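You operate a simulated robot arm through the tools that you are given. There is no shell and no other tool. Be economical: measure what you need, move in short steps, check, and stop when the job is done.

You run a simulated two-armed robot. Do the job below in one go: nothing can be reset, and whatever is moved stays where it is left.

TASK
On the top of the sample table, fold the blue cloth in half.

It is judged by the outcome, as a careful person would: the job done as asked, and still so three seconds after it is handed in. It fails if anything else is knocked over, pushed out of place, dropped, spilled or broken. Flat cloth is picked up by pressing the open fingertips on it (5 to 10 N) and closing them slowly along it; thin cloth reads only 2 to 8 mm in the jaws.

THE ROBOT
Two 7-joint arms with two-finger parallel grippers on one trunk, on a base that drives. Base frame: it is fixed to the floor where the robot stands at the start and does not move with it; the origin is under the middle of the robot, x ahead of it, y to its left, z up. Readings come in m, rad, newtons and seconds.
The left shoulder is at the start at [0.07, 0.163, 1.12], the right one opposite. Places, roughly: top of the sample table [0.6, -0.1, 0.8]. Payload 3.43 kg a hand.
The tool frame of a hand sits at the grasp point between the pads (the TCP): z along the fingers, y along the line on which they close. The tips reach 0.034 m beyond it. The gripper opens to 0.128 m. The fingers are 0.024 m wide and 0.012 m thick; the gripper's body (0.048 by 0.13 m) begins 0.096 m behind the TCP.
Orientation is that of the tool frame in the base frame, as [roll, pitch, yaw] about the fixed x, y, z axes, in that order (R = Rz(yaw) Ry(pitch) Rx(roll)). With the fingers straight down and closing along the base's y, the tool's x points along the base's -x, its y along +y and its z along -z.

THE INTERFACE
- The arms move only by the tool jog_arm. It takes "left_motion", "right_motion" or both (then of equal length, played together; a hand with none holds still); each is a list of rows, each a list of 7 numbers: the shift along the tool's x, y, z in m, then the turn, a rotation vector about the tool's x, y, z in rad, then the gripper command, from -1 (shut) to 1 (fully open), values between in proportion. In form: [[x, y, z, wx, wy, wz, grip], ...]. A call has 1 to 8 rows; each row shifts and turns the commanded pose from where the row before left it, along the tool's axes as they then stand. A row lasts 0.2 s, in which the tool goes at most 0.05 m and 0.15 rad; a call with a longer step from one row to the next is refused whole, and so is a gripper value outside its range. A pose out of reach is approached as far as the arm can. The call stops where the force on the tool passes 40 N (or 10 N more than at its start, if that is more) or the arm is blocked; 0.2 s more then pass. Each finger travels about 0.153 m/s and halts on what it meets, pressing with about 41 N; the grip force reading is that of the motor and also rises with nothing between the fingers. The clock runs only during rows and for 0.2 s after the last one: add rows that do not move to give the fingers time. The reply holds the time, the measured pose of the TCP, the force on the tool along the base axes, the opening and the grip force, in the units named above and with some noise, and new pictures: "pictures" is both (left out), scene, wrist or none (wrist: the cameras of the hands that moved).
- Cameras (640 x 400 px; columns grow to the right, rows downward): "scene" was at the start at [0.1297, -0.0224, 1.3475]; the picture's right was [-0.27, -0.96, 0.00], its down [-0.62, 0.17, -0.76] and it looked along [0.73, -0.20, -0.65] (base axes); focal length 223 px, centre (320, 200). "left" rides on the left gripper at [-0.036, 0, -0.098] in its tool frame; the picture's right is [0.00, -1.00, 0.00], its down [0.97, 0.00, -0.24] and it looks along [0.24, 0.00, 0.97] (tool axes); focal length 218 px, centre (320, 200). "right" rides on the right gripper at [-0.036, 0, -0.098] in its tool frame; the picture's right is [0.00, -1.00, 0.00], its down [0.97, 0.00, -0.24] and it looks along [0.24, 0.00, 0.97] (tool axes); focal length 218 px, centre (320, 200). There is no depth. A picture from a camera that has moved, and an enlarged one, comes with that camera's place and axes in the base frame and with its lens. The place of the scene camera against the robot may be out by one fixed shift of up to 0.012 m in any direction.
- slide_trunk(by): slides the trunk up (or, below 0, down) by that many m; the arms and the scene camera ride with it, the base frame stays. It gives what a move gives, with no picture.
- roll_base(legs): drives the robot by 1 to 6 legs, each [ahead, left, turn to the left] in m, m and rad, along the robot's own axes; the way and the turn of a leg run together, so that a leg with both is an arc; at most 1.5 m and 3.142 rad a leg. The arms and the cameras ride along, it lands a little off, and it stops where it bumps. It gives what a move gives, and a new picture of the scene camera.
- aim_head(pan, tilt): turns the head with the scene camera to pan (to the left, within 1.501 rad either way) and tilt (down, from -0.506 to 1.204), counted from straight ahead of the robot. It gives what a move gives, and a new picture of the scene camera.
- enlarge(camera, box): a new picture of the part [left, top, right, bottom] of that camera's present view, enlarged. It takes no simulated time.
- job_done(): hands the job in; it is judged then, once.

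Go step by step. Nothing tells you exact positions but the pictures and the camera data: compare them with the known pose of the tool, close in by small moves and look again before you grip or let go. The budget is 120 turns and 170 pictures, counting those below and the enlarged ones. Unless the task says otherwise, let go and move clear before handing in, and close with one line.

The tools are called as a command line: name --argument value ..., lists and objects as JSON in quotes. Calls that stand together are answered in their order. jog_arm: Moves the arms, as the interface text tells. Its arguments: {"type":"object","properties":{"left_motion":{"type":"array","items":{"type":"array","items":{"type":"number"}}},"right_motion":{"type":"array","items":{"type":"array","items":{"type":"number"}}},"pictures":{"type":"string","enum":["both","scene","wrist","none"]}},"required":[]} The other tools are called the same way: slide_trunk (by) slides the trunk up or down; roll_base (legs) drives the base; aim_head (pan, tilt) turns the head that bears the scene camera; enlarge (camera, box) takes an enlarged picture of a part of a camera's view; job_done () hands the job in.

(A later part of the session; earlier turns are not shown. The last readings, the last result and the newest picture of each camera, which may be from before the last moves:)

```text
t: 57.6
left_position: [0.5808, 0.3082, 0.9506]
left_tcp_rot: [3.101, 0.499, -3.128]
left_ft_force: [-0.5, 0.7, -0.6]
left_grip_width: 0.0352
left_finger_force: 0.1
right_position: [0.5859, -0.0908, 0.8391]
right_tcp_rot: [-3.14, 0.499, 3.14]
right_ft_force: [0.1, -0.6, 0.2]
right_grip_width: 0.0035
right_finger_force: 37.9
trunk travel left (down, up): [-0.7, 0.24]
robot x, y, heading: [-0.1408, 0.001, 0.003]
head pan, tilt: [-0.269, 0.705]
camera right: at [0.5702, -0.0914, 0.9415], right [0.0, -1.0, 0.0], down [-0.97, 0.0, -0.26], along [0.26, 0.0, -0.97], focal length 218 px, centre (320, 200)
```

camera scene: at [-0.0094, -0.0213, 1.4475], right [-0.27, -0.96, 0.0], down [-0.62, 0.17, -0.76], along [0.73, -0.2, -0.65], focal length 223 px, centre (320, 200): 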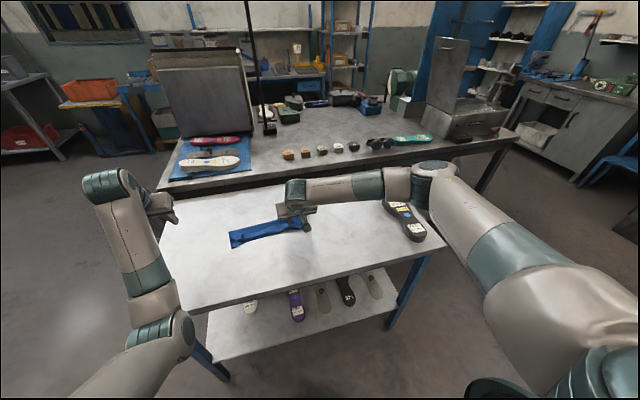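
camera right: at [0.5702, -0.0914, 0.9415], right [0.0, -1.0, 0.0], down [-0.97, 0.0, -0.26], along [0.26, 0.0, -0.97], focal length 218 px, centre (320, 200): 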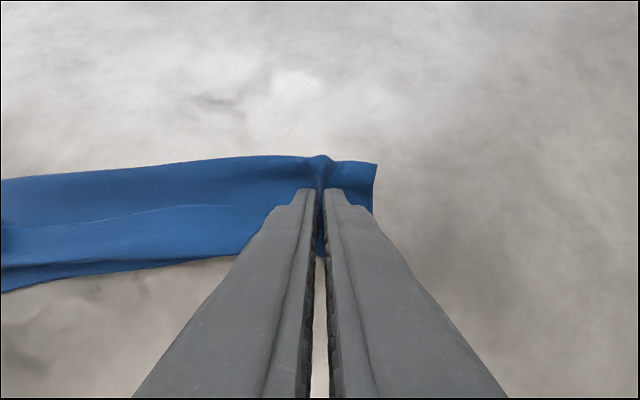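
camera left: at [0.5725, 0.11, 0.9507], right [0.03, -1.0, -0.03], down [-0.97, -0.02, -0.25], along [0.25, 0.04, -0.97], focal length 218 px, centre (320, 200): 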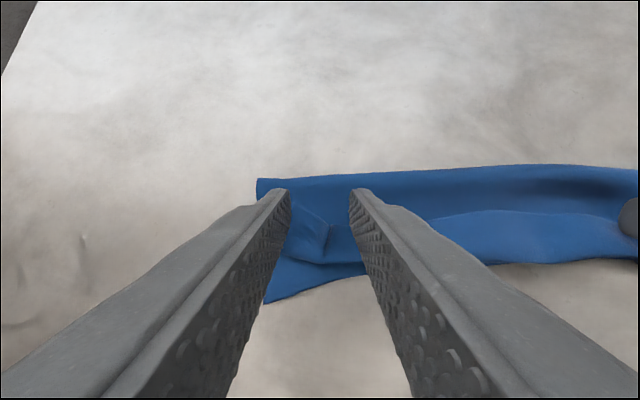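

The jaws read 3.5 mm, so they've taken the lower layer too. I'll let go, then instead press the closed fingertips on the strip and drag it towards the robot to unroll it.

jog_arm --right_motion '[[0, 0, 0, 0, 0, 0, -0.85], [0, 0, 0, 0, 0, 0, -0.7], [0, 0, 0, 0, 0, 0, -0.55], [0, 0, 0, 0, 0, 0, -0.4], [-0.01, 0, -0.02, 0, 0, 0, -0.4], [-0.01, 0, -0.02, 0, 0, 0, -0.7], [0, 0, 0, 0, 0, 0, -1], [0, 0, 0, 0, 0, 0, -1]]' --pictures "wrist"

enlarge --camera "right" --box '[40, 140, 400, 290]'

```text
t: 59.4
left_position: [0.5822, 0.3094, 0.9502]
left_tcp_rot: [3.101, 0.5, -3.13]
left_ft_force: [0.5, 0.0, -0.5]
left_grip_width: 0.0354
left_finger_force: 0.0
right_position: [0.582, -0.0912, 0.8836]
right_tcp_rot: [-3.14, 0.5, 3.14]
right_ft_force: [-0.4, -0.1, 0.0]
right_grip_width: 0.0
right_finger_force: 33.4
trunk travel left (down, up): [-0.7, 0.24]
robot x, y, heading: [-0.1385, -0.0018, -0.003]
head pan, tilt: [-0.269, 0.705]
camera right: at [0.5668, -0.0911, 0.9861], right [0.0, -1.0, 0.0], down [-0.97, 0.0, -0.26], along [0.26, 0.0, -0.97], focal length 218 px, centre (320, 200)
```

right: 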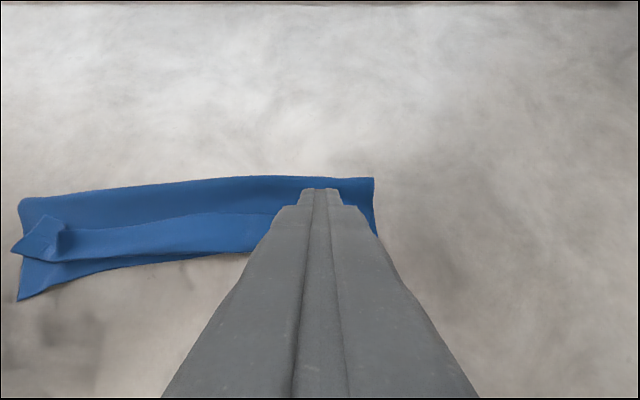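

```text
1.78 times, centred on (220, 215) of right
camera zoom: at [0.5668, -0.0911, 0.9861], right [0.0, -1.0, 0.0], down [-0.97, 0.0, -0.26], along [0.26, 0.0, -0.97], focal length 388 px, centre (498, 173)
```

zoom: 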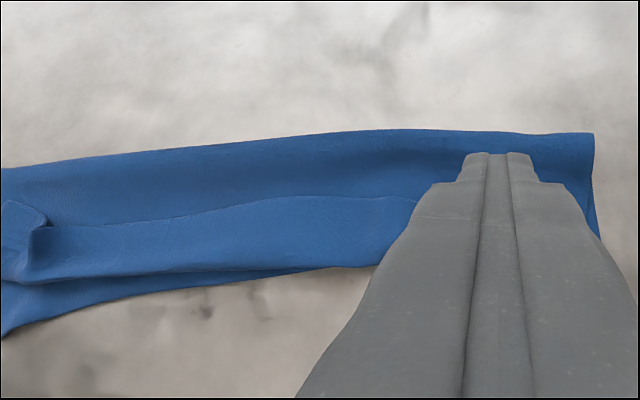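

jog_arm --right_motion '[[0.009, 0, 0.0198, 0, 0, 0, -1], [0.0092, 0, 0.0198, 0, 0, 0, -1], [0.0005, 0, 0.0009, 0, 0, 0, -1], [0, 0, 0, 0, 0, 0, -1], [0, 0, 0, 0, 0, 0, -1]]' --pictures "wrist"

```text
t: 60.6
left_position: [0.5803, 0.3081, 0.9506]
left_tcp_rot: [3.099, 0.5, -3.129]
left_ft_force: [0.1, -0.2, -1.0]
left_grip_width: 0.0353
left_finger_force: 0.1
right_position: [0.5878, -0.0904, 0.8392]
right_tcp_rot: [-3.141, 0.504, 3.141]
right_ft_force: [0.2, -0.3, 4.6]
right_grip_width: 0.0001
right_finger_force: 32.5
trunk travel left (down, up): [-0.7, 0.24]
robot x, y, heading: [-0.1373, -0.004, 0.003]
head pan, tilt: [-0.269, 0.705]
camera right: at [0.5715, -0.0912, 0.941], right [0.0, -1.0, 0.0], down [-0.97, 0.0, -0.26], along [0.26, 0.0, -0.97], focal length 218 px, centre (320, 200)
```

right: 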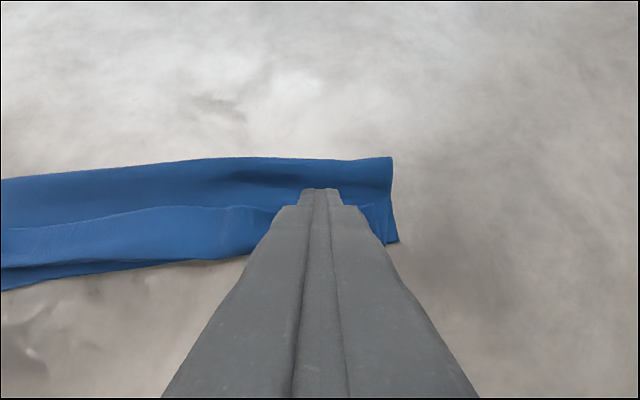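

Contact at 4.6 N. Now I'll drag slowly towards the robot.

jog_arm --right_motion '[[0.0079, 0, -0.0043, 0, 0, 0, -1], [0.0079, 0, -0.0043, 0, 0, 0, -1], [0.0079, 0, -0.0043, 0, 0, 0, -1], [0.0079, 0, -0.0043, 0, 0, 0, -1], [0.0079, 0, -0.0043, 0, 0, 0, -1], [0, 0, 0, 0, 0, 0, -1]]' --pictures "wrist"

```text
t: 62.0
left_position: [0.5813, 0.3083, 0.9506]
left_tcp_rot: [3.098, 0.499, -3.128]
left_ft_force: [-0.1, 0.1, -0.4]
left_grip_width: 0.035
left_finger_force: 0.1
right_position: [0.5412, -0.0912, 0.8378]
right_tcp_rot: [-3.139, 0.501, 3.14]
right_ft_force: [0.5, -0.7, 4.4]
right_grip_width: 0.0
right_finger_force: 32.8
trunk travel left (down, up): [-0.7, 0.24]
robot x, y, heading: [-0.1386, 0.0013, 0.002]
head pan, tilt: [-0.269, 0.705]
camera right: at [0.5258, -0.0912, 0.941], right [0.0, -1.0, 0.0], down [-0.97, 0.0, -0.26], along [0.26, 0.0, -0.97], focal length 218 px, centre (320, 200)
```

right: 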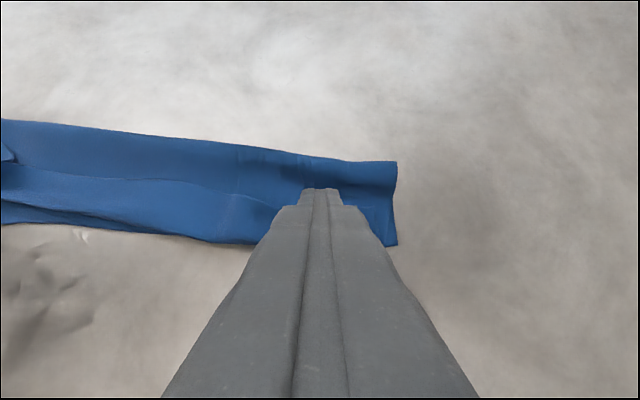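

The whole end slid along instead of unrolling (no harm, it's still folded). A better way is to turn the right hand so its fingers spread along x, one finger holding the flap and the other pushing the strip off. First I'll lift, straighten and yaw the right hand.

jog_arm --right_motion '[[-0.02, 0, -0.035, 0, 0, 0, -1], [-0.02, 0, -0.035, 0, 0.125, 0, -1], [-0.02, 0, -0.02, 0, 0.125, 0, -0.6], [-0.02, 0, 0, 0, 0.125, 0, -0.6], [-0.02, 0, 0, 0, 0.125, 0, -0.6], [0, 0, 0, 0, 0, 0.145, -0.6], [0, 0, 0, 0, 0, 0.145, -0.6], [0, 0, 0, 0, 0, 0.145, -0.6]]' --pictures "none"

jog_arm --right_motion '[[0, 0, 0, 0, 0, 0.145, -0.6], [0, 0, 0, 0, 0, 0.145, -0.6], [0, 0, 0, 0, 0, 0.145, -0.6], [0, 0, 0, 0, 0, 0.145, -0.6], [0, 0, 0, 0, 0, 0.145, -0.6], [0, 0, 0, 0, 0, 0.145, -0.6], [0, 0, 0, 0, 0, 0.145, -0.6], [0, 0, 0, 0, 0, 0.12, -0.6]]'

```text
t: 63.8
left_position: [0.5801, 0.308, 0.9504]
left_tcp_rot: [3.1, 0.499, -3.127]
left_ft_force: [-0.4, 0.1, -0.4]
left_grip_width: 0.0353
left_finger_force: 0.0
right_position: [0.5948, -0.0909, 0.9524]
right_tcp_rot: [3.141, 0.002, 2.703]
right_ft_force: [0.8, 0.3, 1.0]
right_grip_width: 0.0258
right_finger_force: 0.1
trunk travel left (down, up): [-0.7, 0.24]
robot x, y, heading: [-0.1403, -0.0002, -0.0]
head pan, tilt: [-0.269, 0.705]
```

```text
t: 65.6
left_position: [0.5802, 0.3086, 0.9501]
left_tcp_rot: [3.1, 0.5, -3.13]
left_ft_force: [-0.4, -0.9, 0.5]
left_grip_width: 0.0355
left_finger_force: 0.1
right_position: [0.5944, -0.0933, 0.952]
right_tcp_rot: [3.139, -0.001, 1.568]
right_ft_force: [0.4, 0.1, -0.1]
right_grip_width: 0.0254
right_finger_force: 0.2
trunk travel left (down, up): [-0.7, 0.24]
robot x, y, heading: [-0.1426, -0.0018, -0.001]
head pan, tilt: [-0.269, 0.705]
camera scene: at [-0.0095, -0.0222, 1.4475], right [-0.27, -0.96, 0.0], down [-0.62, 0.17, -0.76], along [0.73, -0.2, -0.65], focal length 223 px, centre (320, 200)
camera right: at [0.5933, -0.1283, 1.0502], right [-1.0, 0.0, 0.0], down [0.0, 0.97, 0.24], along [0.0, 0.24, -0.97], focal length 218 px, centre (320, 200)
```

scene: 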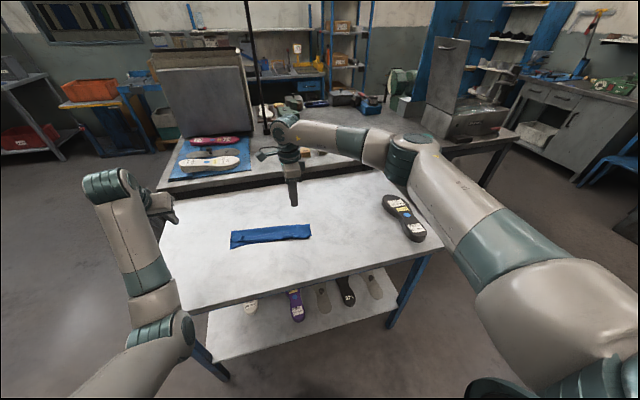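
right: 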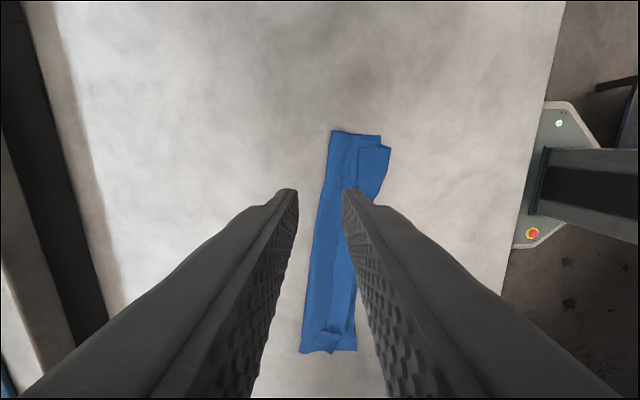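

enlarge --camera "right" --box '[250, 120, 430, 232]'

enlarge --camera "right" --box '[250, 240, 430, 360]'

enlarge --camera "scene" --box '[215, 200, 325, 268]'

```text
3.56 times, centred on (340, 176) of right
camera zoom: at [0.5933, -0.1283, 1.0502], right [-1.0, 0.0, 0.0], down [0.0, 0.97, 0.24], along [0.0, 0.24, -0.97], focal length 776 px, centre (249, 285)
```

zoom: 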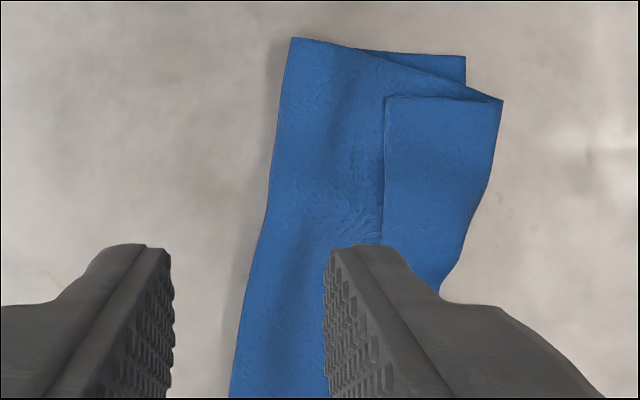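

```text
3.33 times, centred on (340, 300) of right
camera zoom: at [0.5933, -0.1283, 1.0502], right [-1.0, 0.0, 0.0], down [0.0, 0.97, 0.24], along [0.0, 0.24, -0.97], focal length 728 px, centre (253, -133)
```

zoom: 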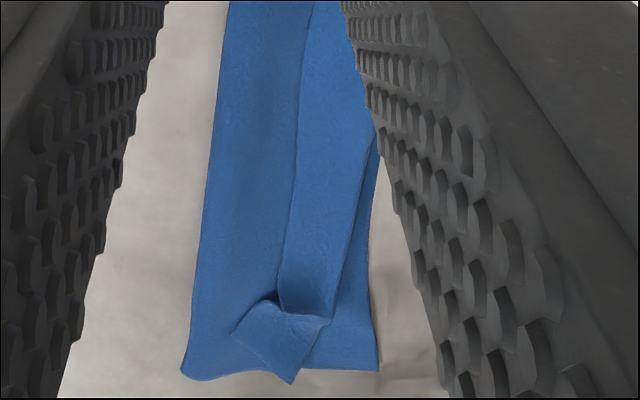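

```text
5.82 times, centred on (270, 234) of scene
camera zoom: at [-0.0095, -0.0222, 1.4475], right [-0.27, -0.96, 0.0], down [-0.62, 0.17, -0.76], along [0.73, -0.2, -0.65], focal length 1297 px, centre (611, 2)
```

zoom: 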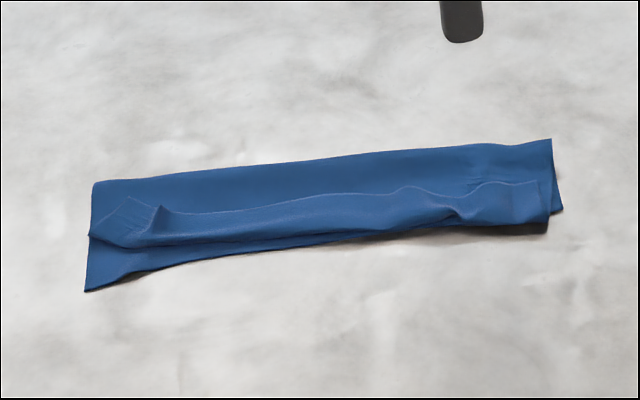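

These views are clear: at y≈−0.105 the strip runs x 0.521–0.551 and the crease is at 0.586. I'll place one finger at 0.570 on the flap and the other at 0.545 on the strip, just above the cloth.

jog_arm --right_motion '[[-0.003, -0.0093, 0.028, 0, 0, 0, -0.8], [-0.003, -0.0092, 0.028, 0, 0, 0, -0.8], [-0.003, -0.0092, 0.028, 0.01, 0, 0, -0.8], [-0.003, -0.0092, 0.025, 0.01, 0, 0, -0.8], [0, 0, 0, 0, 0, 0, -0.8]]' --pictures "wrist"

```text
t: 66.8
left_position: [0.5807, 0.3088, 0.9504]
left_tcp_rot: [3.099, 0.499, -3.127]
left_ft_force: [-0.2, 1.1, -0.3]
left_grip_width: 0.0354
left_finger_force: 0.1
right_position: [0.5587, -0.104, 0.8421]
right_tcp_rot: [-3.124, 0.003, 1.569]
right_ft_force: [-0.2, -0.3, -0.8]
right_grip_width: 0.0129
right_finger_force: 0.0
trunk travel left (down, up): [-0.7, 0.24]
robot x, y, heading: [-0.1408, 0.0011, -0.001]
head pan, tilt: [-0.269, 0.705]
camera right: at [0.5596, -0.1409, 0.9397], right [-1.0, 0.0, 0.02], down [0.01, 0.97, 0.24], along [-0.02, 0.24, -0.97], focal length 218 px, centre (320, 200)
```

right: 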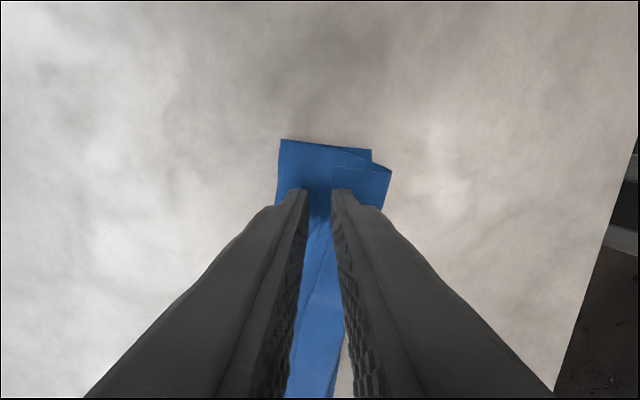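

jog_arm --right_motion '[[0, 0, 0.002, 0, 0, 0, -0.8], [0, 0, 0.0015, 0, 0, 0, -0.8], [0, 0, 0.001, 0, 0, 0, -0.8], [0, 0, 0, 0, 0, 0, -0.8], [0, 0, 0, 0, 0, 0, -0.8]]' --pictures "none"

```text
t: 68.0
left_position: [0.582, 0.3087, 0.9498]
left_tcp_rot: [3.101, 0.5, -3.129]
left_ft_force: [-0.4, -0.9, -0.4]
left_grip_width: 0.0351
left_finger_force: 0.0
right_position: [0.5576, -0.1049, 0.8379]
right_tcp_rot: [-3.121, 0.001, 1.568]
right_ft_force: [0.9, 0.7, 0.4]
right_grip_width: 0.0128
right_finger_force: 0.0
trunk travel left (down, up): [-0.7, 0.24]
robot x, y, heading: [-0.1401, -0.0007, -0.002]
head pan, tilt: [-0.269, 0.705]
```

jog_arm --right_motion '[[0, 0, 0.001, 0, 0, 0, -0.8], [0, 0, 0.001, 0, 0, 0, -0.8], [0, 0, 0, 0, 0, 0, -0.8], [0, 0, 0, 0, 0, 0, -0.8]]' --pictures "none"

```text
t: 69.0
left_position: [0.5814, 0.3084, 0.9505]
left_tcp_rot: [3.099, 0.499, -3.129]
left_ft_force: [0.3, 0.1, 0.1]
left_grip_width: 0.0353
left_finger_force: 0.1
right_position: [0.5566, -0.1041, 0.837]
right_tcp_rot: [-3.124, 0.0, 1.57]
right_ft_force: [0.1, -0.2, 1.8]
right_grip_width: 0.0126
right_finger_force: 0.1
trunk travel left (down, up): [-0.7, 0.24]
robot x, y, heading: [-0.1382, -0.0017, -0.004]
head pan, tilt: [-0.269, 0.705]
```

Contact is starting. I'll press 1 mm more, then spread with the +x finger kept in place.

jog_arm --right_motion '[[0, 0, 0.0008, 0, 0, 0, -0.8], [0, 0, 0, 0, 0, 0, -0.8], [0, -0.0035, 0, 0, 0, 0, -0.69], [0, -0.0035, 0, 0, 0, 0, -0.58], [0, -0.0035, 0, 0, 0, 0, -0.47], [0, -0.0035, 0, 0, 0, 0, -0.36], [0, 0, 0, 0, 0, 0, -0.36]]' --pictures "wrist"

```text
t: 70.6
left_position: [0.5811, 0.3089, 0.9507]
left_tcp_rot: [3.1, 0.498, -3.129]
left_ft_force: [0.4, 0.1, 1.2]
left_grip_width: 0.035
left_finger_force: 0.1
right_position: [0.5431, -0.102, 0.8374]
right_tcp_rot: [-3.124, 0.002, 1.568]
right_ft_force: [2.4, 0.5, 6.3]
right_grip_width: 0.0395
right_finger_force: 0.1
trunk travel left (down, up): [-0.7, 0.24]
robot x, y, heading: [-0.1367, -0.0017, 0.0]
head pan, tilt: [-0.269, 0.705]
camera right: at [0.5439, -0.1394, 0.9344], right [-1.0, 0.0, 0.02], down [0.01, 0.97, 0.24], along [-0.02, 0.24, -0.97], focal length 218 px, centre (320, 200)
```

right: 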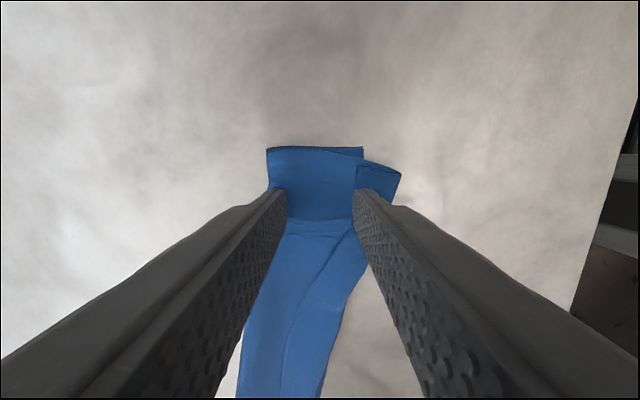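

The strip is moving out. I'll keep spreading.

jog_arm --right_motion '[[0, -0.0035, 0.0002, 0, 0, 0, -0.25], [0, -0.0035, 0.0002, 0, 0, 0, -0.14], [0, -0.0035, 0.0002, 0, 0, 0, -0.03], [0, -0.0035, 0, 0, 0, 0, 0.08], [0, -0.0035, 0, 0, 0, 0, 0.19], [0, 0, 0, 0, 0, 0, 0.19]]' --pictures "wrist"

```text
t: 72.0
left_position: [0.5808, 0.3082, 0.9506]
left_tcp_rot: [3.1, 0.501, -3.129]
left_ft_force: [0.3, -0.1, 0.1]
left_grip_width: 0.0352
left_finger_force: 0.1
right_position: [0.5253, -0.1018, 0.8367]
right_tcp_rot: [-3.123, 0.0, 1.568]
right_ft_force: [2.4, -0.3, 10.6]
right_grip_width: 0.0771
right_finger_force: 0.8
trunk travel left (down, up): [-0.7, 0.24]
robot x, y, heading: [-0.1386, 0.0001, 0.006]
head pan, tilt: [-0.269, 0.705]
camera right: at [0.5263, -0.1384, 0.9344], right [-1.0, 0.0, 0.02], down [0.01, 0.97, 0.24], along [-0.02, 0.24, -0.97], focal length 218 px, centre (320, 200)
```

right: 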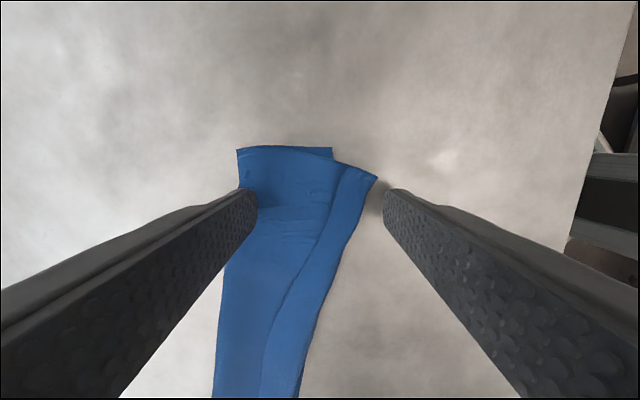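

The strip narrowed from 35 to about 22 mm at this end, so spreading works. I'll lift, reset and look, then repeat.

jog_arm --right_motion '[[0, 0, -0.03, 0, 0, 0, 0.19], [0, 0.004, -0.03, 0, 0, 0, 0.4], [0, 0.004, -0.02, 0, 0, 0, 1], [0, 0, 0, 0, 0, 0, 1]]' --pictures "wrist"

enlarge --camera "right" --box '[200, 120, 440, 270]'

```text
t: 73.0
left_position: [0.5811, 0.3092, 0.9491]
left_tcp_rot: [3.1, 0.5, -3.128]
left_ft_force: [-0.7, -0.5, -0.1]
left_grip_width: 0.035
left_finger_force: 0.1
right_position: [0.5353, -0.1023, 0.9168]
right_tcp_rot: [-3.123, 0.002, 1.57]
right_ft_force: [-0.9, 0.9, 0.4]
right_grip_width: 0.1281
right_finger_force: 0.0
trunk travel left (down, up): [-0.7, 0.24]
robot x, y, heading: [-0.1398, 0.0017, 0.0]
head pan, tilt: [-0.269, 0.705]
camera right: at [0.5369, -0.1387, 1.0145], right [-1.0, 0.0, 0.02], down [0.01, 0.97, 0.24], along [-0.02, 0.24, -0.97], focal length 218 px, centre (320, 200)
```

right: 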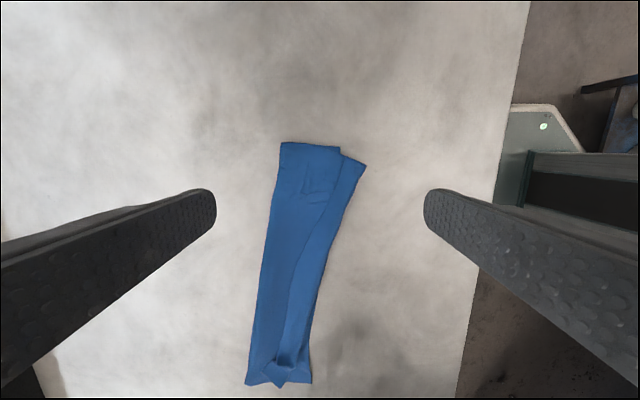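

```text
2.67 times, centred on (320, 195) of right
camera zoom: at [0.5369, -0.1387, 1.0145], right [-1.0, 0.0, 0.02], down [0.01, 0.97, 0.24], along [-0.02, 0.24, -0.97], focal length 582 px, centre (320, 213)
```

zoom: 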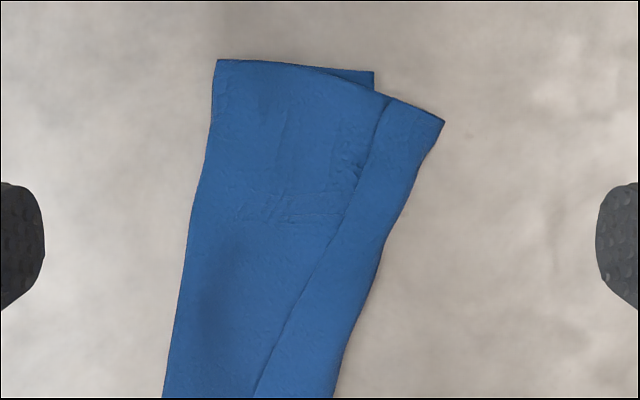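

Now at y≈−0.105 the strip's free edge is at x≈0.518 and the roll at 0.496. I'll go down again with the -x finger on the strip and spread.

jog_arm --right_motion '[[0, -0.001, 0.025, 0, 0, 0, 0.2], [0, 0, 0.025, 0, 0, 0, -0.45], [0, 0, 0.02, 0, 0, 0, -0.45], [0, 0, 0.007, 0, 0, 0, -0.45], [0, 0, 0.0025, 0, 0, 0, -0.45], [0, 0, 0.001, 0, 0, 0, -0.45], [0, 0, 0, 0, 0, 0, -0.45], [0, 0, 0, 0, 0, 0, -0.45]]' --pictures "wrist"

```text
t: 74.8
left_position: [0.5807, 0.3083, 0.9506]
left_tcp_rot: [3.099, 0.501, -3.131]
left_ft_force: [-0.1, 0.0, 0.1]
left_grip_width: 0.035
left_finger_force: 0.0
right_position: [0.5317, -0.103, 0.836]
right_tcp_rot: [-3.127, 0.0, 1.568]
right_ft_force: [2.4, -0.9, 9.4]
right_grip_width: 0.0352
right_finger_force: 0.1
trunk travel left (down, up): [-0.7, 0.24]
robot x, y, heading: [-0.1386, 0.003, 0.003]
head pan, tilt: [-0.269, 0.705]
camera right: at [0.5339, -0.1391, 0.934], right [-1.0, 0.0, 0.02], down [0.01, 0.97, 0.24], along [-0.02, 0.24, -0.97], focal length 218 px, centre (320, 200)
```

right: 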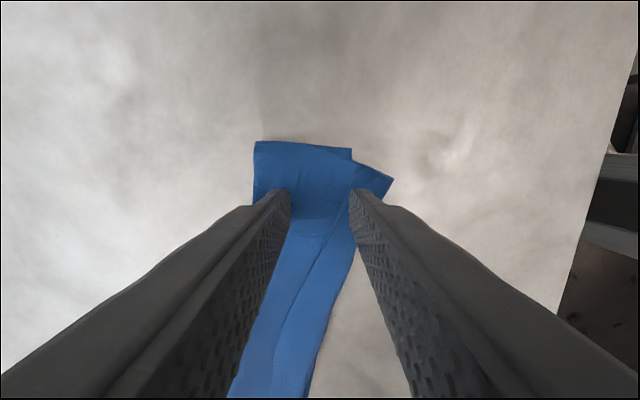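

Good contact at 9 N. Spread.

jog_arm --right_motion '[[0, -0.0035, 0, 0, 0, 0, -0.34], [0, -0.0035, 0, 0, 0, 0, -0.23], [0, -0.0035, 0, 0, 0, 0, -0.12], [0, -0.0035, 0, 0, 0, 0, -0.01], [0, -0.0035, 0, 0, 0, 0, 0.1], [0, -0.0035, 0, 0, 0, 0, 0.21], [0, 0, 0, 0, 0, 0, 0.21]]' --pictures "none"

jog_arm --right_motion '[[0, 0, -0.03, 0, 0, 0, 0.21], [0, 0.006, -0.03, 0, 0, 0, 0.4], [0, 0.006, -0.02, 0, 0, 0, 1], [0, 0, 0, 0, 0, 0, 1]]' --pictures "none"

enlarge --camera "right" --box '[190, 120, 450, 390]'

```text
t: 76.4
left_position: [0.5812, 0.3081, 0.9504]
left_tcp_rot: [3.1, 0.501, -3.13]
left_ft_force: [0.4, 0.9, -0.5]
left_grip_width: 0.0355
left_finger_force: 0.0
right_position: [0.5117, -0.1047, 0.8363]
right_tcp_rot: [-3.124, 0.001, 1.569]
right_ft_force: [0.8, -0.1, 10.4]
right_grip_width: 0.0784
right_finger_force: 0.4
trunk travel left (down, up): [-0.7, 0.24]
robot x, y, heading: [-0.1386, 0.0028, -0.001]
head pan, tilt: [-0.269, 0.705]
```

```text
t: 77.4
left_position: [0.5814, 0.3078, 0.9502]
left_tcp_rot: [3.099, 0.5, -3.128]
left_ft_force: [-0.2, 0.6, 0.3]
left_grip_width: 0.0349
left_finger_force: 0.0
right_position: [0.5255, -0.105, 0.9149]
right_tcp_rot: [-3.121, 0.0, 1.569]
right_ft_force: [0.4, -0.5, -0.5]
right_grip_width: 0.1278
right_finger_force: 0.0
trunk travel left (down, up): [-0.7, 0.24]
robot x, y, heading: [-0.1362, 0.001, -0.004]
head pan, tilt: [-0.269, 0.705]
```

```text
1.48 times, centred on (320, 255) of right
camera zoom: at [0.5263, -0.1411, 1.0135], right [-1.0, 0.0, 0.02], down [0.01, 0.97, 0.24], along [-0.02, 0.24, -0.97], focal length 323 px, centre (320, 118)
```

zoom: 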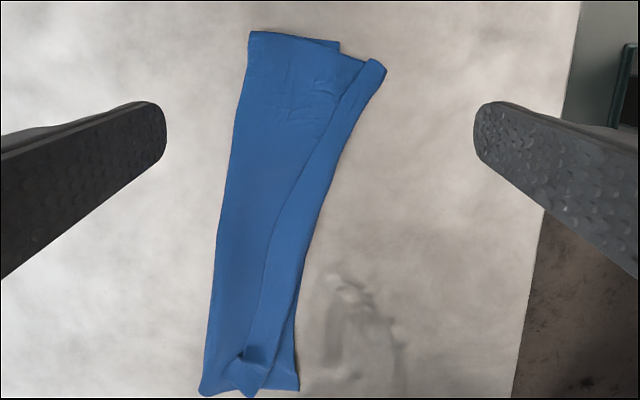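

It's working: the strip at the right end is down to about 15 mm. One more spread there.

jog_arm --right_motion '[[0, -0.0085, 0.025, 0, 0, 0, 0.2], [0, 0, 0.025, 0, 0, 0, -0.31], [0, 0, 0.02, 0, 0, 0, -0.31], [0, 0, 0.007, 0, 0, 0, -0.31], [0, 0, 0.003, 0, 0, 0, -0.31], [0, 0, 0, 0, 0, 0, -0.31], [0, 0, 0, 0, 0, 0, -0.31]]' --pictures "wrist"

jog_arm --right_motion '[[0, -0.0035, 0, 0, 0, 0, -0.2], [0, -0.0035, 0, 0, 0, 0, -0.09], [0, -0.0035, 0, 0, 0, 0, 0.02], [0, -0.0035, 0, 0, 0, 0, 0.13], [0, -0.0035, 0, 0, 0, 0, 0.24], [0, -0.0035, 0, 0, 0, 0, 0.35], [0, 0, 0, 0, 0, 0, 0.35]]' --pictures "none"

jog_arm --right_motion '[[0, 0, -0.03, 0, 0, 0, 0.35], [0, 0.006, -0.03, 0, 0, 0, 0.6], [0, 0.006, -0.02, 0, 0, 0, 1], [0, 0, 0, 0, 0, 0, 1]]' --pictures "none"

enlarge --camera "right" --box '[190, 120, 450, 390]'

```text
t: 79.0
left_position: [0.5803, 0.3073, 0.9504]
left_tcp_rot: [3.098, 0.499, -3.13]
left_ft_force: [-0.3, 0.7, -0.6]
left_grip_width: 0.0351
left_finger_force: 0.0
right_position: [0.5156, -0.1038, 0.8372]
right_tcp_rot: [-3.124, 0.0, 1.57]
right_ft_force: [-0.3, -0.5, 5.0]
right_grip_width: 0.0443
right_finger_force: 0.4
trunk travel left (down, up): [-0.7, 0.24]
robot x, y, heading: [-0.14, -0.0011, 0.003]
head pan, tilt: [-0.269, 0.705]
camera right: at [0.5169, -0.14, 0.934], right [-1.0, 0.0, 0.02], down [0.01, 0.97, 0.24], along [-0.02, 0.24, -0.97], focal length 218 px, centre (320, 200)
```

right: 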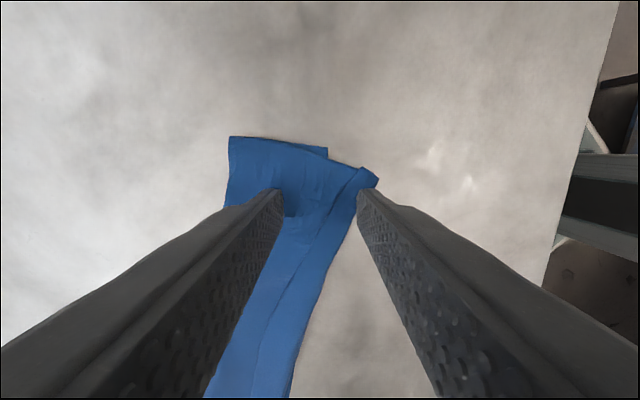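

```text
t: 80.6
left_position: [0.5804, 0.3089, 0.9504]
left_tcp_rot: [3.102, 0.502, -3.129]
left_ft_force: [-0.4, 0.5, 0.2]
left_grip_width: 0.0353
left_finger_force: 0.0
right_position: [0.494, -0.1029, 0.838]
right_tcp_rot: [-3.126, 0.0, 1.568]
right_ft_force: [1.9, 0.5, 9.5]
right_grip_width: 0.0873
right_finger_force: 1.4
trunk travel left (down, up): [-0.7, 0.24]
robot x, y, heading: [-0.1371, 0.0015, 0.005]
head pan, tilt: [-0.269, 0.705]
```

```text
t: 81.6
left_position: [0.5803, 0.3087, 0.9496]
left_tcp_rot: [3.099, 0.499, -3.13]
left_ft_force: [0.3, 0.1, -0.8]
left_grip_width: 0.0352
left_finger_force: 0.1
right_position: [0.5065, -0.1031, 0.9163]
right_tcp_rot: [-3.124, 0.001, 1.569]
right_ft_force: [0.4, -0.4, 0.8]
right_grip_width: 0.1281
right_finger_force: 0.0
trunk travel left (down, up): [-0.7, 0.24]
robot x, y, heading: [-0.1377, -0.0031, 0.001]
head pan, tilt: [-0.269, 0.705]
```

```text
1.48 times, centred on (320, 255) of right
camera zoom: at [0.508, -0.1396, 1.0134], right [-1.0, 0.0, 0.02], down [0.01, 0.97, 0.24], along [-0.02, 0.24, -0.97], focal length 323 px, centre (320, 118)
```

zoom: 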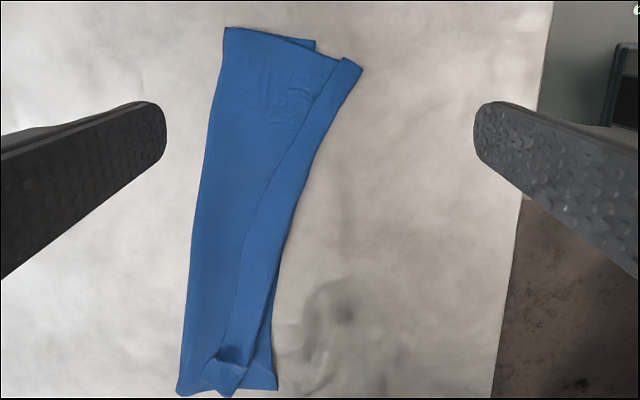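

The right end has a small remainder. I'll move inboard to y≈−0.05 and spread there.

jog_arm --right_motion '[[0.0265, 0.0225, 0.02, 0, 0, 0, 0.2], [0.0265, 0.0225, 0.025, 0, 0, 0, -0.55], [0, 0, 0.025, 0, 0, 0, -0.55], [0, 0, 0.007, 0, 0, 0, -0.55], [0, 0, 0.0035, 0, 0, 0, -0.55], [0, 0, 0, 0, 0, 0, -0.55], [0, 0, 0, 0, 0, 0, -0.55]]' --pictures "wrist"

```text
t: 83.2
left_position: [0.5804, 0.3089, 0.951]
left_tcp_rot: [3.098, 0.502, -3.13]
left_ft_force: [0.7, -0.3, 1.2]
left_grip_width: 0.0354
left_finger_force: 0.1
right_position: [0.5506, -0.051, 0.8363]
right_tcp_rot: [-3.125, 0.0, 1.569]
right_ft_force: [1.9, 0.6, 12.3]
right_grip_width: 0.0284
right_finger_force: 0.0
trunk travel left (down, up): [-0.7, 0.24]
robot x, y, heading: [-0.1414, 0.0005, -0.001]
head pan, tilt: [-0.269, 0.705]
camera right: at [0.5515, -0.0868, 0.9341], right [-1.0, 0.0, 0.02], down [0.01, 0.97, 0.24], along [-0.02, 0.24, -0.97], focal length 218 px, centre (320, 200)
```

right: 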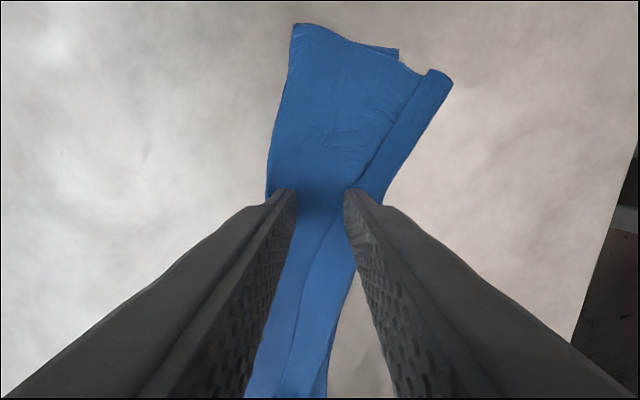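

Well placed. I'll spread here, then lift and look.

jog_arm --right_motion '[[0, -0.0035, 0, 0, 0, 0, -0.44], [0, -0.0035, 0, 0, 0, 0, -0.33], [0, -0.0035, 0, 0, 0, 0, -0.22], [0, -0.0035, 0, 0, 0, 0, -0.11], [0, -0.0035, 0, 0, 0, 0, 0], [0, -0.0035, 0, 0, 0, 0, 0.11], [0, -0.0035, 0, 0, 0, 0, 0.22]]' --pictures "none"

jog_arm --right_motion '[[0, 0, -0.03, 0, 0, 0, 0.22], [0, 0.008, -0.03, 0, 0, 0, 0.6], [0, 0.008, -0.02, 0, 0, 0, 1], [0, 0, 0, 0, 0, 0, 1]]' --pictures "none"

enlarge --camera "right" --box '[190, 80, 450, 350]'

```text
t: 84.8
left_position: [0.5805, 0.3081, 0.9517]
left_tcp_rot: [3.1, 0.5, -3.129]
left_ft_force: [0.5, -0.3, 0.5]
left_grip_width: 0.0355
left_finger_force: 0.1
right_position: [0.5255, -0.0506, 0.837]
right_tcp_rot: [-3.125, 0.002, 1.569]
right_ft_force: [-1.4, 0.6, 15.4]
right_grip_width: 0.077
right_finger_force: 0.0
trunk travel left (down, up): [-0.7, 0.24]
robot x, y, heading: [-0.1367, 0.0004, 0.0]
head pan, tilt: [-0.269, 0.705]
```

```text
t: 85.8
left_position: [0.5809, 0.3075, 0.9503]
left_tcp_rot: [3.1, 0.501, -3.13]
left_ft_force: [-0.3, -0.3, 0.3]
left_grip_width: 0.0352
left_finger_force: 0.0
right_position: [0.5421, -0.0523, 0.9164]
right_tcp_rot: [-3.121, 0.003, 1.568]
right_ft_force: [-0.7, 0.5, -0.3]
right_grip_width: 0.1276
right_finger_force: 0.0
trunk travel left (down, up): [-0.7, 0.24]
robot x, y, heading: [-0.1377, 0.0006, -0.001]
head pan, tilt: [-0.269, 0.705]
```

```text
1.48 times, centred on (320, 215) of right
camera zoom: at [0.5446, -0.0883, 1.0141], right [-1.0, 0.0, 0.02], down [0.01, 0.97, 0.24], along [-0.02, 0.24, -0.97], focal length 323 px, centre (320, 178)
```

zoom: 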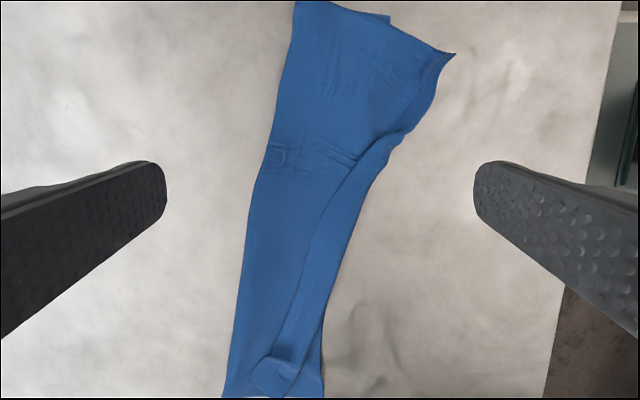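

Very good: the right end is now unrolled. Next I'll spread at y≈0.

jog_arm --right_motion '[[0.0235, 0.0065, 0.02, 0, 0, 0, 0.2], [0.0235, 0.0065, 0.025, 0, 0, 0, -0.48], [0, 0, 0.025, 0, 0, 0, -0.48], [0, 0, 0.007, 0, 0, 0, -0.48], [0, 0, 0.003, 0, 0, 0, -0.48], [0, 0, 0, 0, 0, 0, -0.48], [0, 0, 0, 0, 0, 0, -0.48]]' --pictures "none"

jog_arm --right_motion '[[0, -0.0035, 0, 0, 0, 0, -0.37], [0, -0.0035, 0, 0, 0, 0, -0.26], [0, -0.0035, 0, 0, 0, 0, -0.15], [0, -0.0035, 0, 0, 0, 0, -0.04], [0, -0.0035, 0, 0, 0, 0, 0.07], [0, -0.0035, 0, 0, 0, 0, 0.18], [0, -0.0035, 0, 0, 0, 0, 0.29]]' --pictures "none"

jog_arm --right_motion '[[0, 0, -0.03, 0, 0, 0, 0.29], [0, 0.008, -0.03, 0, 0, 0, 0.6], [0, 0.008, -0.02, 0, 0, 0, 1], [0, 0, 0, 0, 0, 0, 1]]' --pictures "none"

enlarge --camera "right" --box '[190, 60, 450, 330]'

```text
t: 87.4
left_position: [0.5811, 0.3093, 0.9513]
left_tcp_rot: [3.1, 0.499, -3.129]
left_ft_force: [-0.5, 0.6, 0.1]
left_grip_width: 0.035
left_finger_force: 0.0
right_position: [0.5556, -0.0036, 0.8363]
right_tcp_rot: [-3.124, 0.001, 1.568]
right_ft_force: [0.5, 0.3, 8.0]
right_grip_width: 0.0334
right_finger_force: 0.1
trunk travel left (down, up): [-0.7, 0.24]
robot x, y, heading: [-0.1412, 0.0007, -0.003]
head pan, tilt: [-0.269, 0.705]
```

```text
t: 89.0
left_position: [0.5817, 0.3087, 0.9516]
left_tcp_rot: [3.098, 0.501, -3.131]
left_ft_force: [-0.7, 0.8, -0.5]
left_grip_width: 0.0352
left_finger_force: 0.0
right_position: [0.5321, -0.0022, 0.8368]
right_tcp_rot: [-3.127, -0.002, 1.568]
right_ft_force: [2.6, 0.1, 15.4]
right_grip_width: 0.084
right_finger_force: 1.2
trunk travel left (down, up): [-0.7, 0.24]
robot x, y, heading: [-0.1372, 0.0004, 0.006]
head pan, tilt: [-0.269, 0.705]
```

```text
t: 90.0
left_position: [0.5814, 0.3086, 0.9508]
left_tcp_rot: [3.099, 0.499, -3.13]
left_ft_force: [0.1, 0.5, 0.6]
left_grip_width: 0.0353
left_finger_force: 0.1
right_position: [0.5489, -0.002, 0.9138]
right_tcp_rot: [-3.124, -0.001, 1.57]
right_ft_force: [-0.5, 0.0, -0.9]
right_grip_width: 0.1279
right_finger_force: 0.0
trunk travel left (down, up): [-0.7, 0.24]
robot x, y, heading: [-0.1378, 0.0021, -0.0]
head pan, tilt: [-0.269, 0.705]
```

```text
1.48 times, centred on (320, 195) of right
camera zoom: at [0.5503, -0.0393, 1.0121], right [-1.0, 0.0, 0.02], down [0.01, 0.97, 0.24], along [-0.02, 0.24, -0.97], focal length 323 px, centre (320, 207)
```

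zoom: 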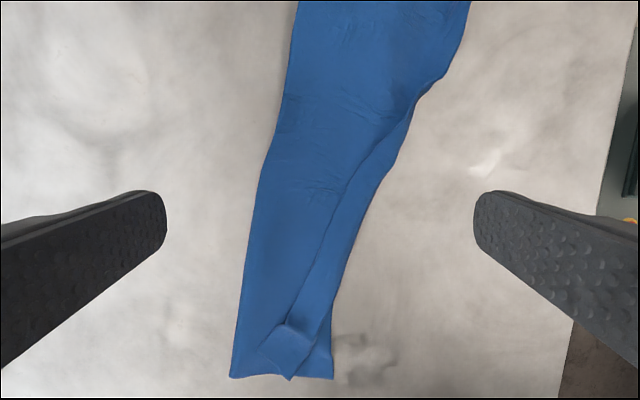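

Next position: y≈0.045.

jog_arm --right_motion '[[0.0235, 0.0055, 0.02, 0, 0, 0, 0.2], [0.0235, 0.0055, 0.025, 0, 0, 0, -0.5], [0, 0, 0.025, 0, 0, 0, -0.5], [0, 0, 0.007, 0, 0, 0, -0.5], [0, 0, 0.0025, 0, 0, 0, -0.5], [0, 0, 0, 0, 0, 0, -0.5], [0, 0, 0, 0, 0, 0, -0.5]]' --pictures "none"

jog_arm --right_motion '[[0, -0.0035, 0, 0, 0, 0, -0.39], [0, -0.0035, 0, 0, 0, 0, -0.28], [0, -0.0035, 0, 0, 0, 0, -0.17], [0, -0.0035, 0, 0, 0, 0, -0.06], [0, -0.0035, 0, 0, 0, 0, 0.05], [0, -0.0035, 0, 0, 0, 0, 0.16], [0, -0.0035, 0, 0, 0, 0, 0.27]]' --pictures "none"

jog_arm --right_motion '[[0, 0, -0.03, 0, 0, 0, 0.29], [0, 0.008, -0.03, 0, 0, 0, 0.6], [0, 0.008, -0.02, 0, 0, 0, 1], [0, 0, 0, 0, 0, 0, 1]]' --pictures "none"

enlarge --camera "right" --box '[190, 40, 450, 310]'

```text
t: 91.6
left_position: [0.5812, 0.3088, 0.9512]
left_tcp_rot: [3.101, 0.501, -3.129]
left_ft_force: [0.0, -0.3, -0.3]
left_grip_width: 0.0352
left_finger_force: 0.2
right_position: [0.5587, 0.0436, 0.8368]
right_tcp_rot: [-3.126, 0.0, 1.57]
right_ft_force: [1.7, 0.1, 11.7]
right_grip_width: 0.0315
right_finger_force: 0.1
trunk travel left (down, up): [-0.7, 0.24]
robot x, y, heading: [-0.1365, -0.001, -0.0]
head pan, tilt: [-0.269, 0.705]
```

```text
t: 93.2
left_position: [0.58, 0.3089, 0.9519]
left_tcp_rot: [3.1, 0.503, -3.128]
left_ft_force: [-0.7, -0.2, 0.2]
left_grip_width: 0.0351
left_finger_force: 0.0
right_position: [0.5343, 0.0443, 0.8364]
right_tcp_rot: [-3.126, 0.0, 1.565]
right_ft_force: [1.3, 1.4, 15.3]
right_grip_width: 0.0823
right_finger_force: 0.5
trunk travel left (down, up): [-0.7, 0.24]
robot x, y, heading: [-0.1385, 0.0032, 0.001]
head pan, tilt: [-0.269, 0.705]
```

```text
t: 94.2
left_position: [0.5805, 0.3087, 0.9499]
left_tcp_rot: [3.099, 0.499, -3.13]
left_ft_force: [0.7, -0.1, 0.0]
left_grip_width: 0.0355
left_finger_force: 0.1
right_position: [0.5513, 0.0463, 0.9137]
right_tcp_rot: [-3.124, 0.001, 1.572]
right_ft_force: [0.2, 0.3, 0.1]
right_grip_width: 0.1277
right_finger_force: 0.0
trunk travel left (down, up): [-0.7, 0.24]
robot x, y, heading: [-0.14, -0.0002, 0.002]
head pan, tilt: [-0.269, 0.705]
```

```text
1.48 times, centred on (320, 175) of right
camera zoom: at [0.5519, 0.0092, 1.0118], right [-1.0, 0.0, 0.02], down [0.01, 0.97, 0.24], along [-0.02, 0.24, -0.97], focal length 323 px, centre (320, 237)
```

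zoom: 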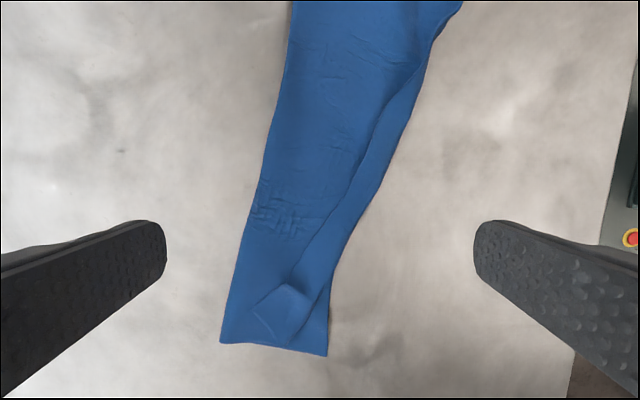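

Now the left end at y≈0.095.

jog_arm --right_motion '[[0.024, 0.013, 0.02, 0, 0, 0, 0.2], [0.024, 0.0127, 0.025, 0, 0, 0, -0.56], [0, 0, 0.025, 0, 0, 0, -0.56], [0, 0, 0.007, 0, 0, 0, -0.56], [0, 0, 0.002, 0, 0, 0, -0.56], [0, 0, 0, 0, 0, 0, -0.56], [0, 0, 0, 0, 0, 0, -0.56]]' --pictures "wrist"

jog_arm --right_motion '[[0, -0.0035, 0, 0, 0, 0, -0.45], [0, -0.0035, 0, 0, 0, 0, -0.34], [0, -0.0035, 0, 0, 0, 0, -0.23], [0, -0.0035, 0, 0, 0, 0, -0.12], [0, -0.0035, 0, 0, 0, 0, -0.01], [0, -0.0035, 0, 0, 0, 0, 0.1], [0, -0.0035, 0, 0, 0, 0, 0.21]]' --pictures "none"

jog_arm --right_motion '[[0, 0, -0.03, 0, 0, 0, 0.29], [0, 0.008, -0.03, 0, 0, 0, 0.6], [0, 0.008, -0.02, 0, 0, 0, 1], [0, 0, 0, 0, 0, 0, 1]]' --pictures "none"

enlarge --camera "right" --box '[190, 10, 450, 280]'

```text
t: 95.8
left_position: [0.5804, 0.3084, 0.9511]
left_tcp_rot: [3.098, 0.5, -3.13]
left_ft_force: [0.2, -0.1, 1.0]
left_grip_width: 0.0349
left_finger_force: 0.0
right_position: [0.5752, 0.0921, 0.8363]
right_tcp_rot: [-3.124, 0.0, 1.566]
right_ft_force: [0.9, -0.4, 8.4]
right_grip_width: 0.0283
right_finger_force: 0.1
trunk travel left (down, up): [-0.7, 0.24]
robot x, y, heading: [-0.1394, 0.0002, 0.005]
head pan, tilt: [-0.269, 0.705]
camera right: at [0.5767, 0.0554, 0.934], right [-1.0, 0.0, 0.02], down [0.01, 0.97, 0.24], along [-0.02, 0.24, -0.97], focal length 218 px, centre (320, 200)
```

right: 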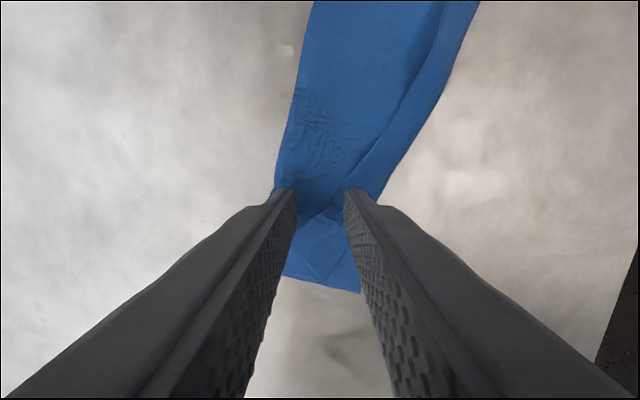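

```text
t: 97.4
left_position: [0.5807, 0.3088, 0.95]
left_tcp_rot: [3.099, 0.502, -3.13]
left_ft_force: [-0.2, -0.3, 0.2]
left_grip_width: 0.0351
left_finger_force: 0.0
right_position: [0.5511, 0.0925, 0.8355]
right_tcp_rot: [-3.127, 0.001, 1.566]
right_ft_force: [2.0, 1.1, 9.4]
right_grip_width: 0.0787
right_finger_force: 1.2
trunk travel left (down, up): [-0.7, 0.24]
robot x, y, heading: [-0.1373, 0.0005, -0.006]
head pan, tilt: [-0.269, 0.705]
```

```text
t: 98.4
left_position: [0.5816, 0.3093, 0.95]
left_tcp_rot: [3.1, 0.5, -3.128]
left_ft_force: [-0.4, -0.4, 0.1]
left_grip_width: 0.0352
left_finger_force: 0.0
right_position: [0.5692, 0.0907, 0.9149]
right_tcp_rot: [-3.124, 0.001, 1.569]
right_ft_force: [-0.2, 0.3, 0.1]
right_grip_width: 0.1282
right_finger_force: 0.1
trunk travel left (down, up): [-0.7, 0.24]
robot x, y, heading: [-0.1395, 0.0028, -0.003]
head pan, tilt: [-0.269, 0.705]
```

```text
1.48 times, centred on (320, 145) of right
camera zoom: at [0.5707, 0.0542, 1.0129], right [-1.0, 0.0, 0.02], down [0.01, 0.97, 0.24], along [-0.02, 0.24, -0.97], focal length 323 px, centre (320, 282)
```

zoom: 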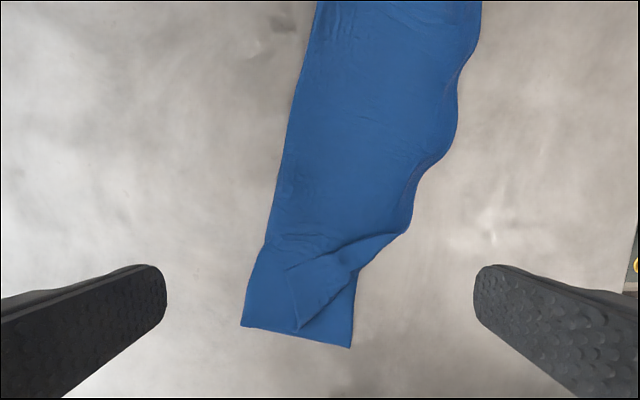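

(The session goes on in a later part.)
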